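You operate a simulated robot arm through the tools that you are given. There is no shell and no other tool. Be economical: measure what you need, move in short steps, check, and stop when the job is done.

You are at the controls of a simulated robot arm. One attempt, no reset.

JOB
Pull the bread drawer open.

The check looks at the end state, three seconds after you hand in, the way a careful person would. Anything else that was tipped, shoved, dropped, spilled or broken makes it a failure.

ROBOT AND FRAMES
A 7-joint arm with a two-finger parallel gripper on a trunk, on a base that drives. Base frame: it is fixed to the floor where the robot stands at the start and does not move with it; the origin is under the middle of the robot, x ahead of it, y to its left, z up. Units: m, degrees, N and s.
With the tool pointing down near the work surface it reaches from about 0.14 to 0.72 m from the robot's upright axis, wherever it stands. Its first joint turns from -166.0 to 166.0 degrees. Places, roughly: bread drawer [0.7, -0.7, 0.2]. Payload 1.57 kg.
Tool frame: the origin (TCP) lies between the finger pads and is the grasp point; the fingertips stand 0.03 m ahead of it; z points along the fingers, y is the line along which they close. The gripper opens to 0.11 m. The fingers are 0.024 m wide and 0.012 m thick; the gripper's body (0.048 by 0.112 m) begins 0.078 m behind the TCP.
Orientation is that of the tool frame in the base frame, as a unit quaternion [w, x, y, z]. With the fingers straight down and closing along the base's y, the tool's x points along the base's -x, its y along +y and its z along -z.

CONTROLS
- The arm moves only by the tool play_rows. Its argument "commands" is a list that holds one entry, the list of rows, each a list of 6 numbers: the shift along the tool's x, y, z in units of 40 mm (1.0 is 40 mm), then the turn, a rotation vector about the tool's x, y, z in units of 8 degrees (1.0 is 8 degrees). In form: [[[x, y, z, wx, wy, wz], ...]]. A call has 1 to 12 rows; each row shifts and turns the commanded pose from where the row before left it, along the tool's axes as they then stand. "hand" is the opening, from 0 (shut) to 1 (fully open), set as the call begins (left out, the last holds). A call with a number of a shift or a turn outside -1 to 1 is refused whole. Rows are played at 5 a second. More than 0.05 m and 8.6 degrees between two rows, or a gripper value outside its range, and nothing of the call is played. Where a pose cannot be reached the arm comes as near as it can. A force on the tool above 40 N (or 10 N above the force at the start of the call, whichever is more), or a blocked arm, ends the call early, and 0.2 s more pass. Each finger travels about 0.045 m/s and halts on what it meets, pressing with about 24 N; the grip force reading is that of the motor and also rises with nothing between the fingers. The clock runs only during rows and for 0.2 s after the last one: add rows that do not move to give the fingers time. The reply holds the time, the measured pose of the TCP, the force on the tool along the base axes, the opening and the grip force, in the units named above and with some noise.
- Cameras (640 x 400 px; columns grow to the right, rows downward): "scene" is now at [-0.024, 0.1058, 1.133]; the picture's right is [-0.75, -0.66, 0.00], its down [-0.53, 0.61, -0.59] and it looks along [0.39, -0.45, -0.81] (base axes); focal length 256 px, centre (320, 200). "wrist" rides on the gripper at [-0.036, 0, -0.08] in the tool frame; the picture's right is [0.00, -1.00, 0.00], its down [0.97, 0.00, -0.24] and it looks along [0.24, 0.00, 0.97] (tool axes); focal length 218 px, centre (320, 200). There is no depth. A picture from a camera that has moved, and an enlarged one, comes with that camera's place and axes in the base frame and with its lens. The place of the scene camera against the robot may be out by one fixed shift of up to 0.018 m in any direction.
- capture(camera): a new picture of that camera. The clock stands still meanwhile.
- slide_trunk(by): slides the trunk up (or, below 0, down) by that many m; the arm and the scene camera ride with it, the base frame stays. It gives what a move gives, with no picture.
- steer(legs): drives the robot by 1 to 6 legs, each [ahead, turn to the left] in m and degrees, along the robot's own axes; the way and the turn of a leg run together, so that a leg with both is an arc; at most 1.5 m and 180 degrees a leg. The arm and the cameras ride along, it lands a little off, and it stops where it bumps. It gives what a move gives.
- pan_tilt(pan, tilt): turns the head with the scene camera to pan (to the left, within 155 degrees either way) and tilt (down, from -29 to 69), counted from straight ahead of the robot. It gives what a move gives.
- close_up(camera, box): a new picture of the part [left, top, right, bottom] of that camera's present view, enlarged. The clock stands still meanwhile.
- close_job(): hands the job in; it is judged then, once.

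Go step by step. Nothing tells you exact positions but the pictures and the camera data: compare them with the known pose of the tool, close in by small moves and look again before you grip or let go. The budget is 120 turns and 98 pictures, counting those below and the enlarged ones. Unless the task says otherwise, let go and move clear before handing in, and close with one line.

The tools are called after "Call:" as name(argument=value, ...) on one line, values as JSON. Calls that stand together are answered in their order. play_rows: Moves the arm, as the interface text tells. Its arguments: {"type":"object","properties":{"commands":{"type":"array","items":{"type":"array","items":{"type":"array","items":{"type":"number"}}}},"hand":{"type":"number"}},"required":["commands"]} The other tools are called the same way: slide_trunk (by) slides the trunk up or down; steer (legs) drives the base; pan_tilt (pan, tilt) turns the head that bears the scene camera; capture (camera) takes a picture; close_up (camera, box) takes an enlarged picture of a part of a camera's view; close_job () hands the job in.

At the start:

```text
clock: 0.0
ee_pos: [0.4339, -0.2446, 0.4677]
ee_rot: [0.0, 0.0, 1.0, 0.001]
contact_force: [0.2, -1.0, 0.3]
grip_width: 0.1101
finger_force: 0.1
trunk travel left (down, up): [-0.075, 0.515]
robot x, y, heading: [-0.0005, 0.0005, 0.2]
head pan, tilt: [-49.0, 53.8]
```

scene: 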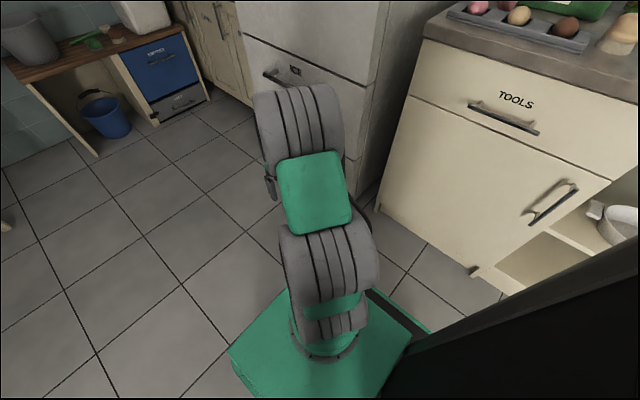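
wrist: 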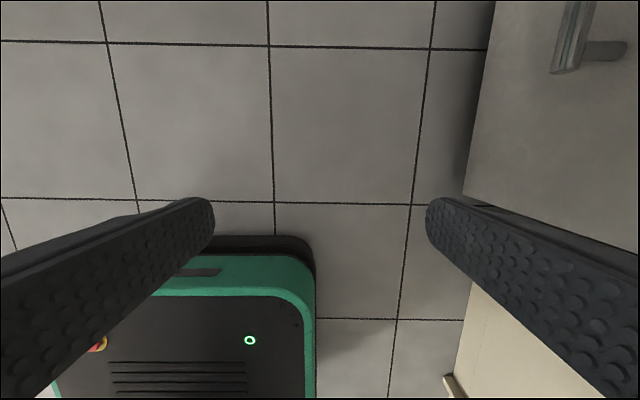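

I see a tall cabinet ahead with a handle and small label partly hidden by the arm, plus a TOOLS drawer to the right. I'll zoom in on the labels to find the bread drawer.

Call:
close_up(camera="scene", box=[220, 20, 400, 132])

Call:
close_up(camera="scene", box=[100, 0, 260, 100])

Call:
pan_tilt(pan=-35, tilt=30)

Call:
capture(camera="scene")

```text
3.56 times, centred on (310, 76) of scene
camera zoom: at [-0.024, 0.1058, 1.133], right [-0.75, -0.66, 0.0], down [-0.53, 0.61, -0.59], along [0.39, -0.45, -0.81], focal length 909 px, centre (356, 641)
```

zoom: 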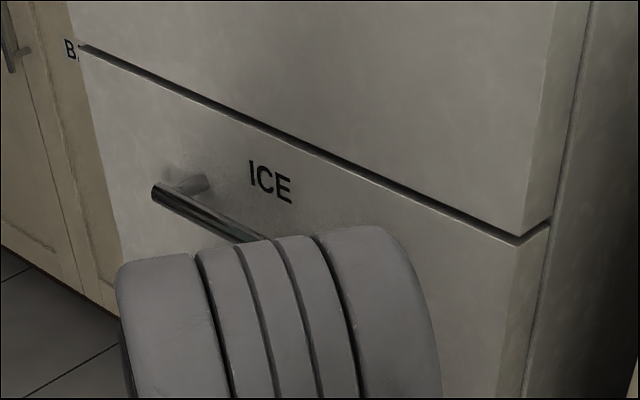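

```text
4.00 times, centred on (180, 50) of scene
camera zoom: at [-0.024, 0.1058, 1.133], right [-0.75, -0.66, 0.0], down [-0.53, 0.61, -0.59], along [0.39, -0.45, -0.81], focal length 1023 px, centre (880, 800)
```

zoom: 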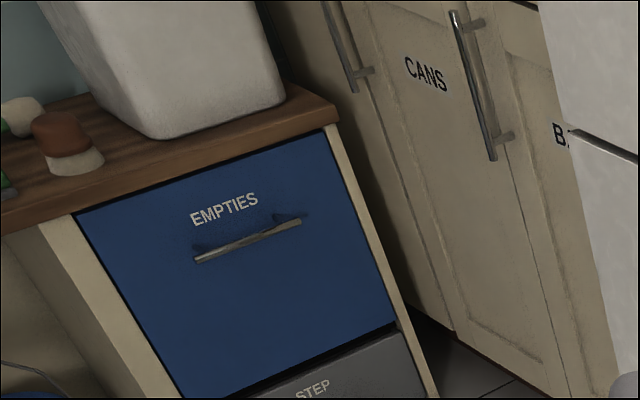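

```text
clock: 0.9
ee_pos: [0.4353, -0.2445, 0.4679]
ee_rot: [0.0, 0.0, 1.0, 0.0]
contact_force: [-0.8, 0.0, -0.2]
grip_width: 0.1103
finger_force: 0.1
trunk travel left (down, up): [-0.075, 0.515]
robot x, y, heading: [-0.0047, 0.0004, -0.1]
head pan, tilt: [-35.0, 30.0]
```

```text
93 pictures are left
camera scene: at [0.0019, 0.1093, 1.1674], right [-0.57, -0.82, 0.0], down [-0.41, 0.29, -0.87], along [0.71, -0.5, -0.5], focal length 256 px, centre (320, 200)
```

scene: 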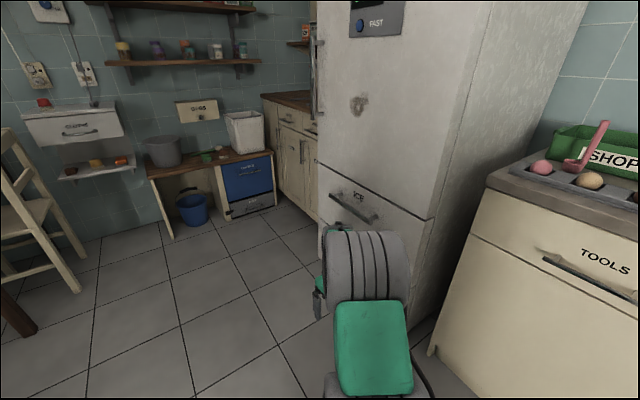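

The drawer nearest the given place on the fridge reads ICE, and the text next to CANS starts with "B". I'll look around further to find BREAD.

Call:
pan_tilt(pan=-85, tilt=35)

Call:
capture(camera="scene")

Call:
pan_tilt(pan=-20, tilt=25)

Call:
close_up(camera="scene", box=[320, 60, 560, 210])

Call:
capture(camera="wrist")

```text
clock: 2.1
ee_pos: [0.4345, -0.2446, 0.4677]
ee_rot: [0.001, 0.0, 1.0, 0.0]
contact_force: [0.6, 0.0, -0.6]
grip_width: 0.1099
finger_force: 0.0
trunk travel left (down, up): [-0.075, 0.515]
robot x, y, heading: [-0.0, -0.0012, 0.0]
head pan, tilt: [-85.0, 35.0]
```

```text
92 pictures are left
camera scene: at [-0.0645, 0.0734, 1.1597], right [-1.0, -0.09, 0.0], down [-0.05, 0.57, -0.82], along [0.07, -0.82, -0.57], focal length 256 px, centre (320, 200)
```

scene: 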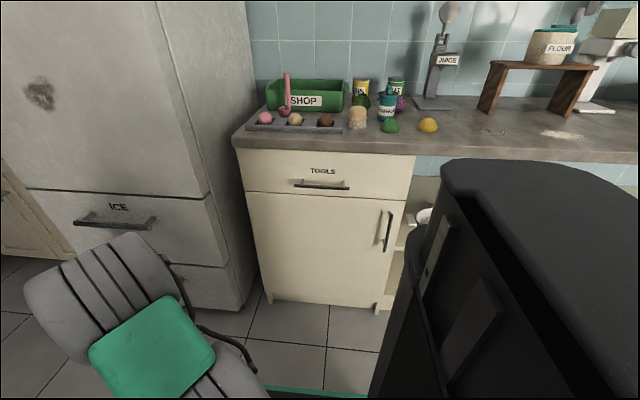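

```text
clock: 3.4
ee_pos: [0.434, -0.2437, 0.468]
ee_rot: [-0.001, -0.001, 1.0, -0.001]
contact_force: [1.0, -0.2, 0.1]
grip_width: 0.1101
finger_force: 0.1
trunk travel left (down, up): [-0.075, 0.515]
robot x, y, heading: [-0.0005, 0.0026, 0.0]
head pan, tilt: [-20.0, 25.0]
```

```text
2.67 times, centred on (440, 135) of scene
camera zoom: at [0.0144, 0.1296, 1.1755], right [-0.34, -0.94, 0.0], down [-0.4, 0.14, -0.91], along [0.85, -0.31, -0.42], focal length 682 px, centre (0, 373)
```

zoom: 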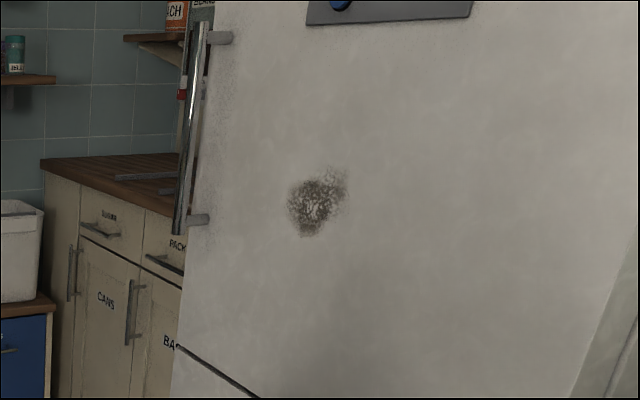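

```text
90 pictures are left
camera wrist: at [0.4699, -0.2438, 0.5463], right [0.0, -1.0, 0.0], down [-0.97, 0.0, 0.24], along [-0.24, 0.0, -0.97], focal length 218 px, centre (320, 200)
```

wrist: 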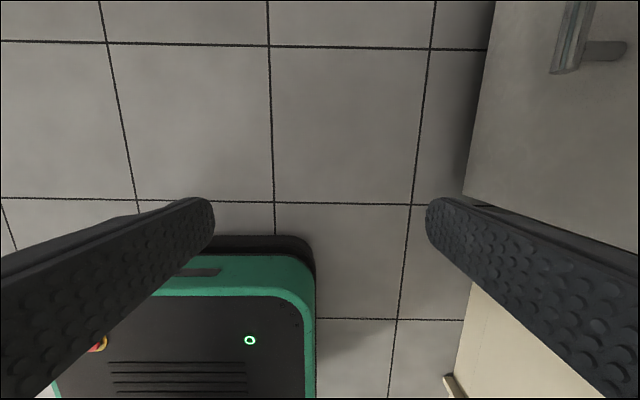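

The fridge front is a plane facing +y at y≈-0.6, x≈0.39–1.04, with a second drawer under ICE at z≈0.05–0.34: this matches the bread drawer's place. I'll drive to stand facing it, keeping some distance.

Call:
steer(legs=[[0, 20], [0.75, 0], [0, -110]])

Call:
pan_tilt(pan=0, tilt=45)

Call:
capture(camera="scene")

Call:
capture(camera="wrist")

```text
clock: 13.1
ee_pos: [0.4627, -0.1844, 0.4678]
ee_rot: [0.0, 0.697, 0.717, 0.0]
contact_force: [0.1, -0.4, -0.5]
grip_width: 0.1098
finger_force: 0.0
trunk travel left (down, up): [-0.075, 0.515]
robot x, y, heading: [0.6969, 0.2584, -88.5]
head pan, tilt: [-20.0, 25.0]
```

```text
clock: 13.9
ee_pos: [0.4636, -0.185, 0.4678]
ee_rot: [0.0, 0.697, 0.717, 0.0]
contact_force: [-0.2, -0.5, 0.5]
grip_width: 0.11
finger_force: 0.0
trunk travel left (down, up): [-0.075, 0.515]
robot x, y, heading: [0.6956, 0.2536, -88.5]
head pan, tilt: [0.0, 45.0]
```

```text
89 pictures are left
camera scene: at [0.838, 0.2462, 1.145], right [-1.0, -0.03, 0.0], down [-0.02, 0.71, -0.71], along [0.02, -0.71, -0.71], focal length 256 px, centre (320, 200)
```

scene: 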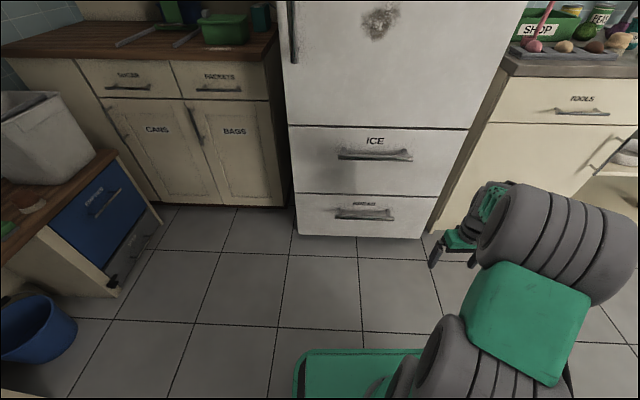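

```text
88 pictures are left
camera wrist: at [0.4645, -0.2198, 0.5463], right [-1.0, -0.03, 0.0], down [-0.03, 0.97, 0.24], along [-0.01, 0.24, -0.97], focal length 218 px, centre (320, 200)
```

wrist: 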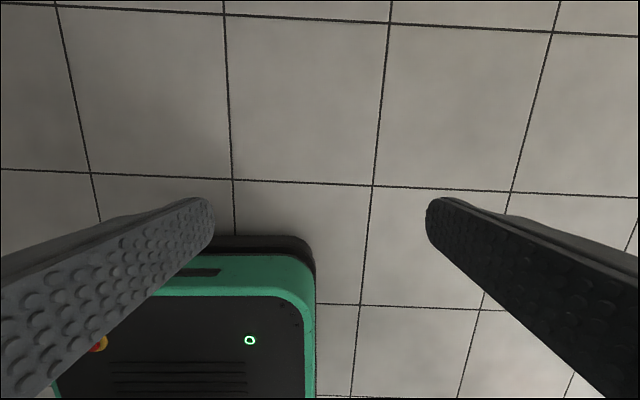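

Good view: two fridge drawers, ICE above and one below with a small label. I'll read that label before touching anything.

Call:
close_up(camera="scene", box=[315, 185, 415, 247])

Call:
close_up(camera="scene", box=[90, 55, 270, 167])

```text
6.40 times, centred on (365, 216) of scene
camera zoom: at [0.838, 0.2462, 1.145], right [-1.0, -0.03, 0.0], down [-0.02, 0.71, -0.71], along [0.02, -0.71, -0.71], focal length 1637 px, centre (32, 98)
```

zoom: 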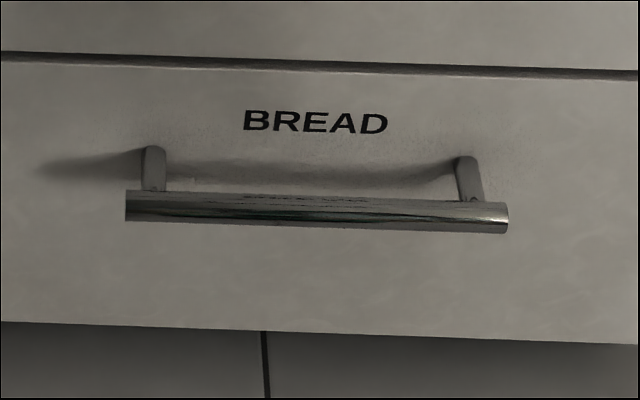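

```text
3.56 times, centred on (180, 111) of scene
camera zoom: at [0.838, 0.2462, 1.145], right [-1.0, -0.03, 0.0], down [-0.02, 0.71, -0.71], along [0.02, -0.71, -0.71], focal length 909 px, centre (818, 516)
```

zoom: 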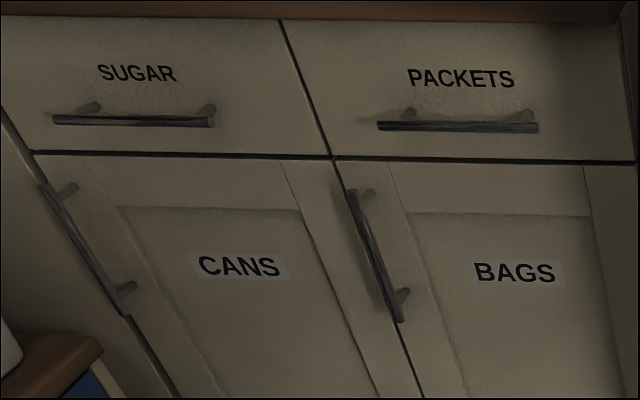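

Label confirmed: BREAD, bar handle centre at about (0.65, -0.546, 0.235), roughly 0.28 m wide. I'll bring the tool in front of the robot, then pitch it forward.

Call:
play_rows(commands=[[[-0.3, 0.8, 0, 0, 0, 0], [-0.3, 0.8, 0, 0, 0, 0], [-0.3, 0.8, 0, 0, 0, 0], [-0.3, 0.8, 0, 0, 0, 0], [-0.3, 0.8, 0, 0, 0, 0], [-0.3, 0.8, 0, 0, 0, 0], [0, 0, 0, 0, 0, 0]]])

Call:
play_rows(commands=[[[0, 0, 0, 0, -1, 0], [0, 0, 0, 0, -1, 0], [0, 0, 0.2, 0, -1, 0], [0, 0, 0.2, 0, -1, 0], [0, 0, 0.2, 0, -1, 0], [0, 0, 0.2, 0, -1, 0], [0, 0, 0.2, 0, -1, 0], [0, 0, 0.2, 0, -1, 0], [0, 0, 0.2, 0, -1, 0], [0, 0, 0, 0, -1, 0], [0, 0, 0, 0, -1, 0], [0, 0, 0, 0, 0, 0]]])

Call:
capture(camera="scene")

```text
clock: 15.5
ee_pos: [0.6582, -0.2516, 0.469]
ee_rot: [0.0, 0.697, 0.717, 0.0]
contact_force: [-0.2, -0.2, 0.2]
grip_width: 0.1099
finger_force: 0.1
trunk travel left (down, up): [-0.075, 0.515]
robot x, y, heading: [0.6921, 0.2583, -88.4]
head pan, tilt: [0.0, 45.0]
```

```text
clock: 18.1
ee_pos: [0.6586, -0.2847, 0.4264]
ee_rot: [0.497, 0.502, 0.516, -0.484]
contact_force: [0.1, 0.1, -0.8]
grip_width: 0.11
finger_force: 0.1
trunk travel left (down, up): [-0.075, 0.515]
robot x, y, heading: [0.6951, 0.2557, -88.1]
head pan, tilt: [0.0, 45.0]
```

```text
85 pictures are left
camera scene: at [0.8381, 0.2463, 1.1449], right [-1.0, -0.03, 0.0], down [-0.02, 0.71, -0.71], along [0.02, -0.71, -0.71], focal length 256 px, centre (320, 200)
```

scene: 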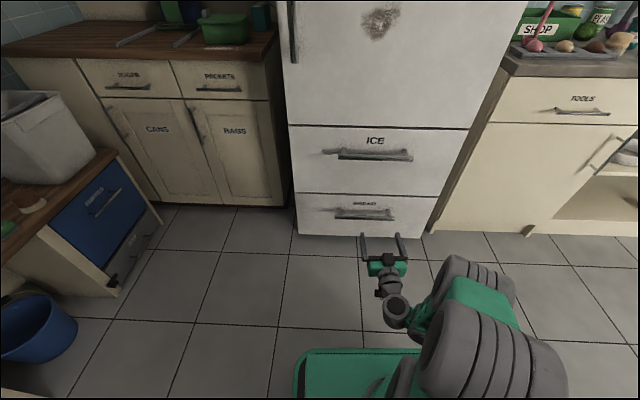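

The tool now points at the fridge. I'll extend a bit, lower, and roll so the fingers close vertically.

Call:
play_rows(commands=[[[0, 0, 0.5, 0, 0, 0], [0, 0, 0.5, 0, 0, 0], [0, 0, 0.5, 0, 0, 0], [0, 0, 0.5, 0, 0, 0], [0.5, 0, 0, 0, 0, 0], [0.5, 0, 0, 0, 0, 0], [0.5, 0, 0, 0, 0, 0], [0.5, 0, 0, 0, 0, 0], [0.5, 0, 0, 0, 0, 0], [0.5, 0, 0, 0, 0, 0], [0.5, 0, 0, 0, 0, 0], [0, 0, 0, 0, 0, 0]]])

Call:
play_rows(commands=[[[0, 0, 0, 0, 0, 1], [0, 0, 0, 0, 0, 1], [0, 0, 0, 0, 0, 1], [0, 0, 0, 0, 0, 1], [0, 0, 0, 0, 0, 1], [0, 0, 0, 0, 0, 1], [0, 0, 0, 0, 0, 1], [0, 0, 0, 0, 0, 1], [0, 0, 0, 0, 0, 1], [0, 0, 0, 0, 0, 1], [0, 0, 0, 0, 0, 1], [0, 0, 0, 0, 0, 0.25]]])

Call:
capture(camera="scene")

Call:
capture(camera="wrist")

```text
clock: 20.7
ee_pos: [0.659, -0.359, 0.282]
ee_rot: [0.498, 0.502, 0.516, -0.484]
contact_force: [-0.2, 0.0, 0.8]
grip_width: 0.1103
finger_force: 0.1
trunk travel left (down, up): [-0.075, 0.515]
robot x, y, heading: [0.6977, 0.2585, -88.6]
head pan, tilt: [0.0, 45.0]
```

```text
clock: 23.3
ee_pos: [0.6605, -0.3607, 0.2842]
ee_rot: [0.694, 0.719, 0.009, 0.01]
contact_force: [0.2, 0.8, 0.2]
grip_width: 0.1101
finger_force: 0.0
trunk travel left (down, up): [-0.075, 0.515]
robot x, y, heading: [0.6997, 0.2569, -88.4]
head pan, tilt: [0.0, 45.0]
```

```text
84 pictures are left
camera scene: at [0.8381, 0.2462, 1.1449], right [-1.0, -0.03, 0.0], down [-0.02, 0.71, -0.71], along [0.02, -0.71, -0.71], focal length 256 px, centre (320, 200)
```

scene: 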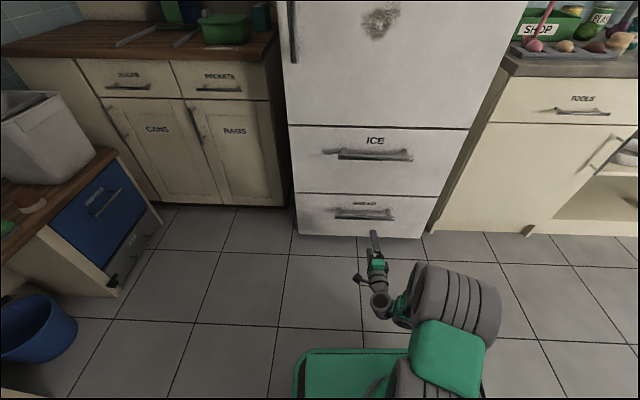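

```text
83 pictures are left
camera wrist: at [0.6221, -0.2815, 0.285], right [0.0, 0.04, -1.0], down [0.96, 0.27, 0.01], along [0.27, -0.96, -0.03], focal length 218 px, centre (320, 200)
```

wrist: 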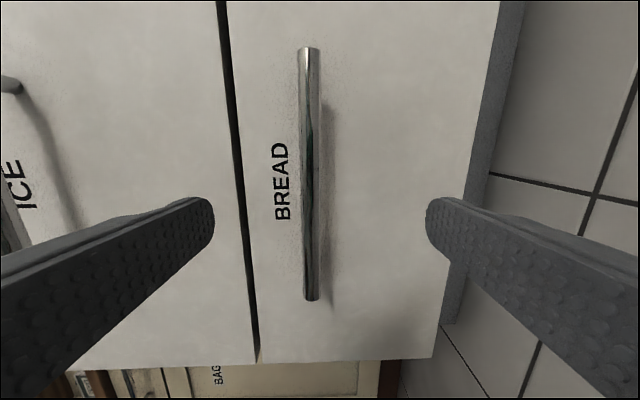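

Triangulating wrist and scene views, the bar is at about y≈-0.505, z≈0.288, x 0.54–0.81, well in line between the fingers. I'll drive ahead 0.08 m and recheck.

Call:
steer(legs=[[0.08, 0]])

Call:
capture(camera="wrist")

Call:
capture(camera="scene")

```text
clock: 24.4
ee_pos: [0.663, -0.4403, 0.2824]
ee_rot: [0.695, 0.719, 0.01, 0.01]
contact_force: [-0.4, 0.3, -0.3]
grip_width: 0.11
finger_force: 0.1
trunk travel left (down, up): [-0.075, 0.515]
robot x, y, heading: [0.7004, 0.1735, -88.5]
head pan, tilt: [0.0, 45.0]
```

```text
82 pictures are left
camera wrist: at [0.6242, -0.362, 0.2851], right [0.0, 0.03, -1.0], down [0.96, 0.27, 0.01], along [0.27, -0.96, -0.03], focal length 218 px, centre (320, 200)
```

wrist: 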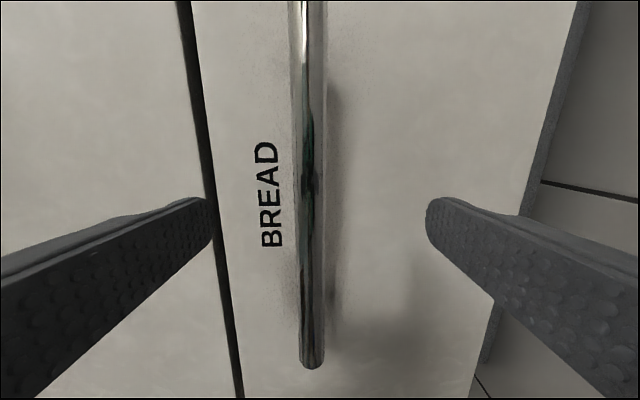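

```text
81 pictures are left
camera scene: at [0.8403, 0.1657, 1.1449], right [-1.0, -0.03, 0.0], down [-0.02, 0.71, -0.71], along [0.02, -0.71, -0.71], focal length 256 px, centre (320, 200)
```

scene: 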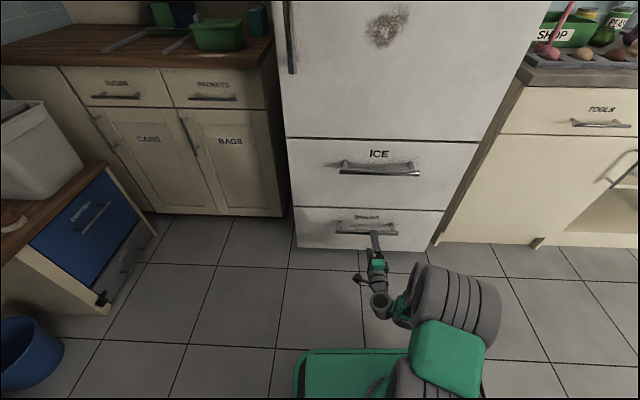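

The bar is confirmed at y≈-0.50, centred in the gap. I'll advance about 0.056 m with the arm.

Call:
play_rows(commands=[[[0, 0, 0.35, 0, 0, 0], [0, 0, 0.35, 0, 0, 0], [0, 0, 0.35, 0, 0, 0], [0, 0, 0.35, 0, 0, 0], [0, 0, 0, 0, 0, 0]]])

Call:
capture(camera="wrist")

Call:
close_up(camera="scene", box=[300, 190, 460, 290])

```text
clock: 25.6
ee_pos: [0.6639, -0.4976, 0.2812]
ee_rot: [0.695, 0.719, 0.01, 0.01]
contact_force: [-0.2, -0.8, 0.1]
grip_width: 0.1102
finger_force: 0.1
trunk travel left (down, up): [-0.075, 0.515]
robot x, y, heading: [0.698, 0.1793, -88.7]
head pan, tilt: [0.0, 45.0]
```

```text
80 pictures are left
camera wrist: at [0.6251, -0.4182, 0.2828], right [0.0, 0.04, -1.0], down [0.96, 0.27, 0.01], along [0.27, -0.96, -0.03], focal length 218 px, centre (320, 200)
```

wrist: 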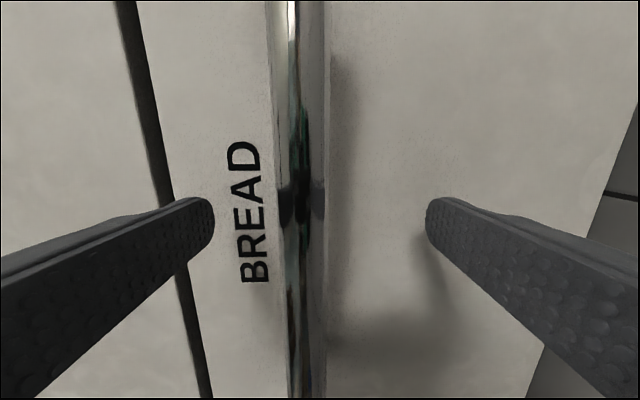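

```text
4.00 times, centred on (380, 240) of scene
camera zoom: at [0.8403, 0.1658, 1.1449], right [-1.0, -0.03, 0.0], down [-0.02, 0.71, -0.71], along [0.02, -0.71, -0.71], focal length 1023 px, centre (80, 40)
```

zoom: 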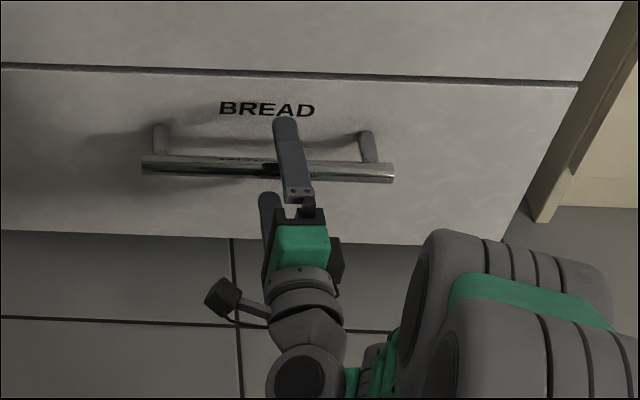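

The bar sits between the pads; I'll raise 4 mm and close on it.

Call:
play_rows(commands=[[[0, 0.1, 0, 0, 0, 0], [0, 0, 0, 0, 0, 0]]])

Call:
play_rows(commands=[[[0, 0, 0, 0, 0, 0], [0, 0, 0, 0, 0, 0], [0, 0, 0, 0, 0, 0], [0, 0, 0, 0, 0, 0], [0, 0, 0, 0, 0, 0], [0, 0, 0, 0, 0, 0], [0, 0, 0, 0, 0, 0], [0, 0, 0, 0, 0, 0]]], hand=0)

Call:
capture(camera="wrist")

```text
clock: 26.2
ee_pos: [0.6633, -0.497, 0.2846]
ee_rot: [0.695, 0.719, 0.01, 0.01]
contact_force: [-0.8, 0.5, -0.9]
grip_width: 0.1102
finger_force: 0.1
trunk travel left (down, up): [-0.075, 0.515]
robot x, y, heading: [0.6957, 0.1758, -88.4]
head pan, tilt: [0.0, 45.0]
```

```text
clock: 28.0
ee_pos: [0.6648, -0.4979, 0.2872]
ee_rot: [0.696, 0.717, 0.01, 0.01]
contact_force: [1.5, -0.1, 21.1]
grip_width: 0.0216
finger_force: 34.5
trunk travel left (down, up): [-0.075, 0.515]
robot x, y, heading: [0.6941, 0.1802, -88.4]
head pan, tilt: [0.0, 45.0]
```

```text
78 pictures are left
camera wrist: at [0.6254, -0.4193, 0.2893], right [0.0, 0.03, -1.0], down [0.96, 0.27, 0.01], along [0.27, -0.96, -0.03], focal length 218 px, centre (320, 200)
```

wrist: 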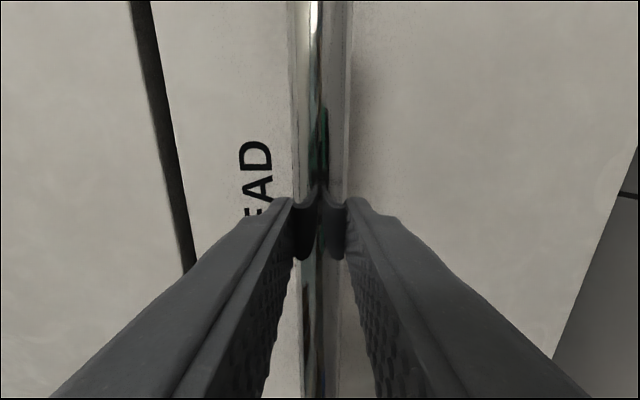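

The bar is gripped at 0.0216 m opening. I'll ease up slightly to relieve the vertical load, then pull gently with the arm.

Call:
play_rows(commands=[[[0, 0.08, 0, 0, 0, 0], [0, 0, -0.2, 0, 0, 0], [0, 0, -0.25, 0, 0, 0], [0, 0, -0.3, 0, 0, 0], [0, 0, -0.3, 0, 0, 0], [0, 0, -0.3, 0, 0, 0], [0, 0, -0.3, 0, 0, 0], [0, 0, 0, 0, 0, 0]]])

Call:
capture(camera="scene")

```text
clock: 29.8
ee_pos: [0.6639, -0.4295, 0.2894]
ee_rot: [0.692, 0.722, 0.012, 0.012]
contact_force: [26.4, 1.3, -9.6]
grip_width: 0.0216
finger_force: 34.1
trunk travel left (down, up): [-0.075, 0.515]
robot x, y, heading: [0.6972, 0.1775, -88.1]
head pan, tilt: [0.0, 45.0]
```

```text
77 pictures are left
camera scene: at [0.8409, 0.1658, 1.1446], right [-1.0, -0.03, 0.0], down [-0.02, 0.71, -0.71], along [0.02, -0.71, -0.71], focal length 256 px, centre (320, 200)
```

scene: 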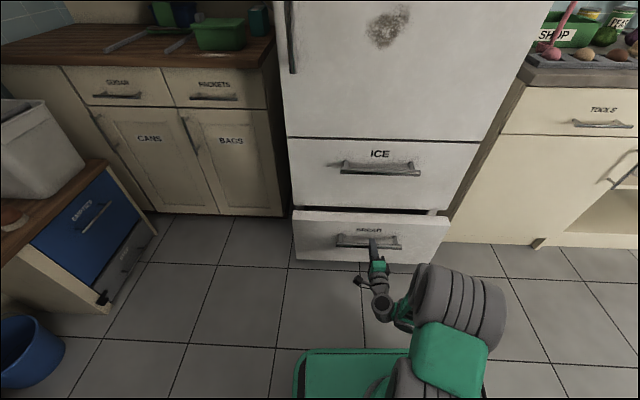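

The drawer is sliding open. Side load has built up since the tool axis is slightly skewed, so I'll correct for it and keep pulling.

Call:
play_rows(commands=[[[0.06, -0.03, 0, 0, 0, 0], [0.008, -0.012, -0.3, 0, 0, 0], [0.008, -0.012, -0.3, 0, 0, 0], [0.008, -0.012, -0.3, 0, 0, 0], [0.008, -0.012, -0.3, 0, 0, 0], [0.008, -0.012, -0.3, 0, 0, 0], [0, 0, 0, 0, 0, 0]]])

```text
clock: 31.4
ee_pos: [0.6633, -0.3724, 0.2882]
ee_rot: [0.695, 0.719, 0.011, 0.01]
contact_force: [11.7, -0.8, -3.9]
grip_width: 0.0213
finger_force: 34.3
trunk travel left (down, up): [-0.075, 0.515]
robot x, y, heading: [0.6997, 0.1748, -88.3]
head pan, tilt: [0.0, 45.0]
```

Loads dropped and it's 0.125 m open. I'll pull further.

Call:
play_rows(commands=[[[0.03, -0.02, 0, 0, 0, 0], [0.01, -0.012, -0.3, 0, 0, 0], [0.01, -0.012, -0.3, 0, 0, 0], [0.01, -0.012, -0.3, 0, 0, 0], [0.01, -0.012, -0.3, 0, 0, 0], [0.01, -0.012, -0.3, 0, 0, 0], [0, 0, 0, 0, 0, 0]]])

Call:
capture(camera="scene")

```text
clock: 33.0
ee_pos: [0.6629, -0.3619, 0.2879]
ee_rot: [0.707, 0.707, 0.024, 0.008]
contact_force: [27.3, -1.4, -11.5]
grip_width: 0.0222
finger_force: 34.9
out of reach, approached as far as the arm can: row 3, 4, 5, 6
trunk travel left (down, up): [-0.075, 0.515]
robot x, y, heading: [0.6952, 0.1795, -88.6]
head pan, tilt: [0.0, 45.0]
```

```text
76 pictures are left
camera scene: at [0.8411, 0.1654, 1.1448], right [-1.0, -0.03, 0.0], down [-0.02, 0.71, -0.71], along [0.02, -0.71, -0.71], focal length 256 px, centre (320, 200)
```

scene: 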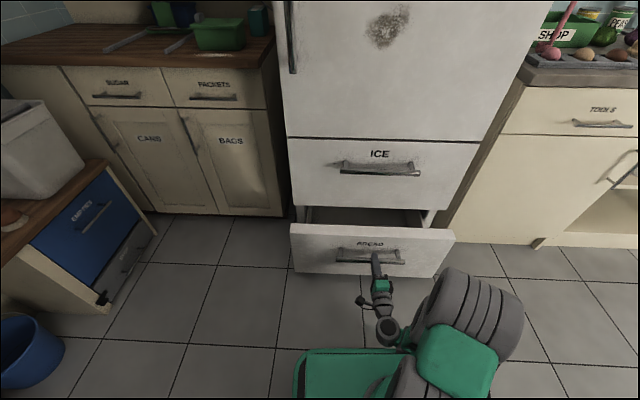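

The arm is at its inner limit. I'll relax the arm pose slightly, then pull the rest by reversing the base.

Call:
play_rows(commands=[[[0, 0, 0.3, 0, 0, 0], [0, 0, 0.3, 0, 0, 0], [0, 0, 0.3, 0, 0, 0], [0, 0, 0, 0, 0, 0]]])

```text
clock: 33.4
ee_pos: [0.6593, -0.363, 0.288]
ee_rot: [0.706, 0.708, 0.011, 0.011]
contact_force: [6.2, 0.2, 21.2]
grip_width: 0.0217
finger_force: 34.6
trunk travel left (down, up): [-0.075, 0.515]
robot x, y, heading: [0.6956, 0.1762, -88.3]
head pan, tilt: [0.0, 45.0]
stopped in row 1: the force on the tool passed its limit (the readings are from after the stop); the commanded pose is now the measured one
```

The commanded pose is now the measured one, with loads low. I'll reverse the base a bit.

Call:
steer(legs=[[-0.06, 0]])

Call:
capture(camera="scene")

```text
clock: 34.3
ee_pos: [0.6605, -0.3293, 0.2885]
ee_rot: [0.707, 0.707, 0.013, 0.012]
contact_force: [1.1, 0.9, 5.3]
grip_width: 0.0213
finger_force: 34.3
trunk travel left (down, up): [-0.075, 0.515]
robot x, y, heading: [0.6943, 0.2099, -88.1]
head pan, tilt: [0.0, 45.0]
stopped in leg 1: the force on the tool passed its limit (the readings are from after the stop); the commanded pose is now the measured one
```

```text
75 pictures are left
camera scene: at [0.8399, 0.2005, 1.1447], right [-1.0, -0.03, 0.0], down [-0.02, 0.71, -0.71], along [0.02, -0.71, -0.71], focal length 256 px, centre (320, 200)
```

scene: 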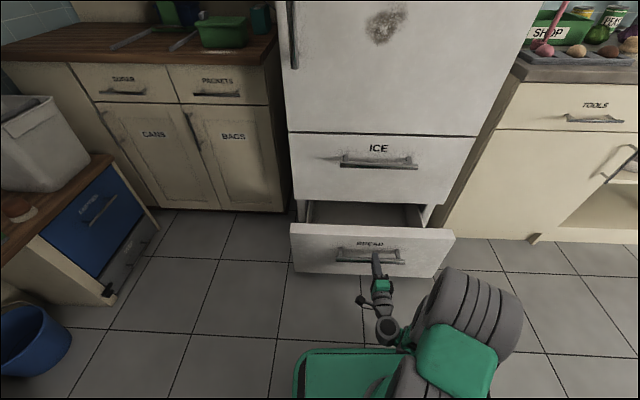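

It's 0.168 m open; the stop may be the end of travel or a passing load. I'll try another small reverse.

Call:
steer(legs=[[-0.05, 0]])

```text
clock: 35.2
ee_pos: [0.6601, -0.279, 0.288]
ee_rot: [0.707, 0.707, 0.014, 0.014]
contact_force: [27.1, -0.5, 10.8]
grip_width: 0.0216
finger_force: 34.2
trunk travel left (down, up): [-0.075, 0.515]
robot x, y, heading: [0.6977, 0.2605, -88.1]
head pan, tilt: [0.0, 45.0]
```

0.219 m open, so it was not the end. I'll relieve the side load and reverse a little more.

Call:
play_rows(commands=[[[0.06, 0.03, 0, 0, 0, 0], [0, 0, 0, 0, 0, 0]]])

Call:
steer(legs=[[-0.05, 0]])

Call:
capture(camera="scene")

```text
clock: 35.8
ee_pos: [0.6606, -0.2796, 0.2876]
ee_rot: [0.707, 0.707, 0.012, 0.012]
contact_force: [-17.7, 1.6, -5.5]
grip_width: 0.0217
finger_force: 34.5
trunk travel left (down, up): [-0.075, 0.515]
robot x, y, heading: [0.6971, 0.2593, -87.8]
head pan, tilt: [0.0, 45.0]
```

```text
clock: 36.7
ee_pos: [0.6619, -0.2303, 0.2879]
ee_rot: [0.706, 0.708, 0.014, 0.015]
contact_force: [-6.8, -0.8, -7.7]
grip_width: 0.0215
finger_force: 34.3
trunk travel left (down, up): [-0.075, 0.515]
robot x, y, heading: [0.6965, 0.3137, -87.6]
head pan, tilt: [0.0, 45.0]
```

```text
74 pictures are left
camera scene: at [0.8364, 0.3005, 1.1449], right [-1.0, -0.04, 0.0], down [-0.03, 0.71, -0.71], along [0.03, -0.71, -0.71], focal length 256 px, centre (320, 200)
```

scene: 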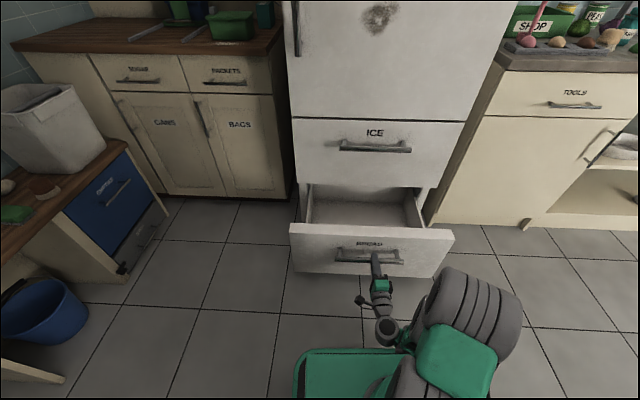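

0.268 m open and still moving freely. I'll try one more short pull to see if it reaches its stop.

Call:
steer(legs=[[-0.05, 0]])

```text
clock: 37.6
ee_pos: [0.6624, -0.1774, 0.2879]
ee_rot: [0.705, 0.708, 0.016, 0.017]
contact_force: [27.6, -2.5, 2.7]
grip_width: 0.0216
finger_force: 35.0
trunk travel left (down, up): [-0.075, 0.515]
robot x, y, heading: [0.6907, 0.3635, -87.5]
head pan, tilt: [0.0, 45.0]
```

The drawer is about 0.32 m open, which is plenty. I'll relieve the side load and release, and look behind before backing off.

Call:
play_rows(commands=[[[0.04, 0, 0, 0, 0, 0], [0, 0, 0, 0, 0, 0]]])

Call:
play_rows(commands=[[[0, 0, 0, 0, 0, 0], [0, 0, 0, 0, 0, 0], [0, 0, 0, 0, 0, 0], [0, 0, 0, 0, 0, 0], [0, 0, 0, 0, 0, 0], [0, 0, 0, 0, 0, 0], [0, 0, 0, 0, 0, 0]]], hand=1)

Call:
capture(camera="wrist")

Call:
pan_tilt(pan=150, tilt=45)

Call:
capture(camera="scene")

```text
clock: 38.2
ee_pos: [0.6628, -0.1788, 0.2869]
ee_rot: [0.706, 0.708, 0.016, 0.016]
contact_force: [-5.7, -1.7, -2.6]
grip_width: 0.0216
finger_force: 34.9
trunk travel left (down, up): [-0.075, 0.515]
robot x, y, heading: [0.6916, 0.3595, -87.7]
head pan, tilt: [0.0, 45.0]
```

```text
clock: 39.8
ee_pos: [0.6633, -0.1782, 0.2884]
ee_rot: [0.706, 0.708, 0.016, 0.018]
contact_force: [0.5, 0.2, -0.1]
grip_width: 0.1099
finger_force: 0.0
trunk travel left (down, up): [-0.075, 0.515]
robot x, y, heading: [0.6916, 0.3638, -87.8]
head pan, tilt: [0.0, 45.0]
```

```text
73 pictures are left
camera wrist: at [0.6238, -0.0994, 0.2871], right [0.0, 0.0, -1.0], down [0.96, 0.29, 0.0], along [0.29, -0.96, 0.0], focal length 218 px, centre (320, 200)
```

wrist: 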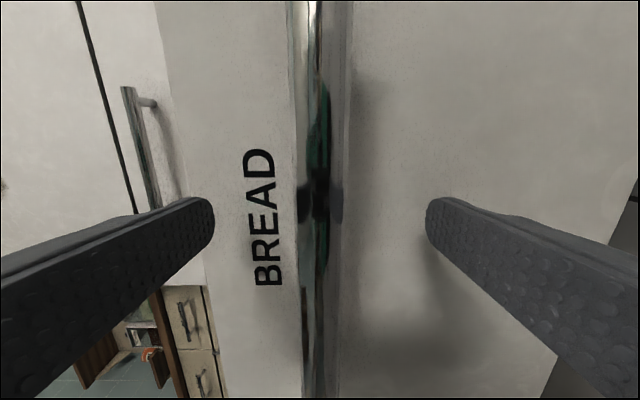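

```text
clock: 42.2
ee_pos: [0.6641, -0.1778, 0.2871]
ee_rot: [0.706, 0.708, 0.016, 0.017]
contact_force: [-0.5, -1.2, 0.6]
grip_width: 0.1101
finger_force: 0.1
trunk travel left (down, up): [-0.075, 0.515]
robot x, y, heading: [0.6912, 0.3668, -87.7]
head pan, tilt: [150.0, 45.0]
```

```text
72 pictures are left
camera scene: at [0.8693, 0.5052, 1.1449], right [0.89, -0.47, 0.0], down [-0.33, -0.63, -0.71], along [0.33, 0.63, -0.71], focal length 256 px, centre (320, 200)
```

scene: 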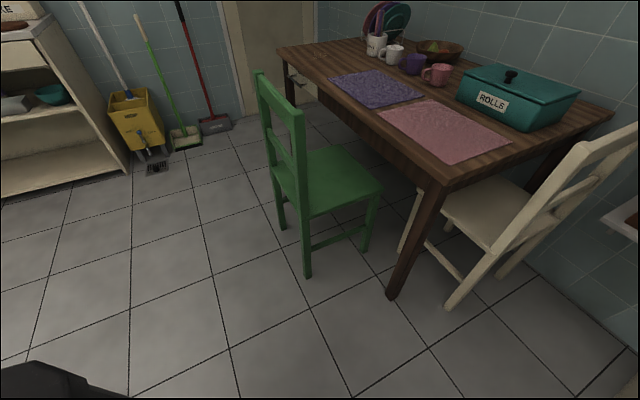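

Behind is clear for well over 0.3 m (nearest chair leg near (1.1, 1.09)). I'll reverse 0.12 m to clear the handle and check the drawer.

Call:
steer(legs=[[-0.12, 0]])

Call:
pan_tilt(pan=0, tilt=45)

Call:
capture(camera="scene")

```text
clock: 43.4
ee_pos: [0.6601, -0.0562, 0.2874]
ee_rot: [0.706, 0.708, 0.017, 0.018]
contact_force: [0.3, -0.6, -0.3]
grip_width: 0.1102
finger_force: 0.0
trunk travel left (down, up): [-0.075, 0.515]
robot x, y, heading: [0.6833, 0.4847, -87.5]
head pan, tilt: [150.0, 45.0]
```

```text
clock: 45.8
ee_pos: [0.659, -0.0559, 0.2882]
ee_rot: [0.705, 0.709, 0.017, 0.018]
contact_force: [-0.8, 0.4, -1.1]
grip_width: 0.11
finger_force: 0.0
trunk travel left (down, up): [-0.075, 0.515]
robot x, y, heading: [0.6853, 0.4808, -87.3]
head pan, tilt: [0.0, 45.0]
```

```text
71 pictures are left
camera scene: at [0.8298, 0.4744, 1.1449], right [-1.0, -0.04, 0.0], down [-0.03, 0.71, -0.71], along [0.03, -0.71, -0.71], focal length 256 px, centre (320, 200)
```

scene: 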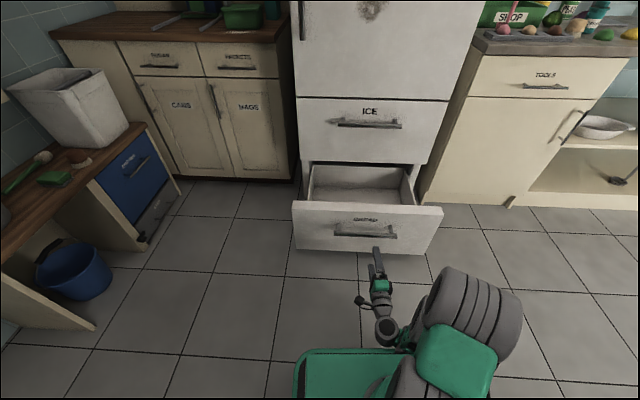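

The BREAD drawer stands open, the gripper is clear of the handle, and nothing else has been disturbed. I'm handing in.

Call:
close_job()

```text
The job is handed in.
```

The bread drawer, the one under ICE on the fridge, is pulled open by about 0.32 m. The gripper has let go and backed clear, and the last pictures show nothing else moved.
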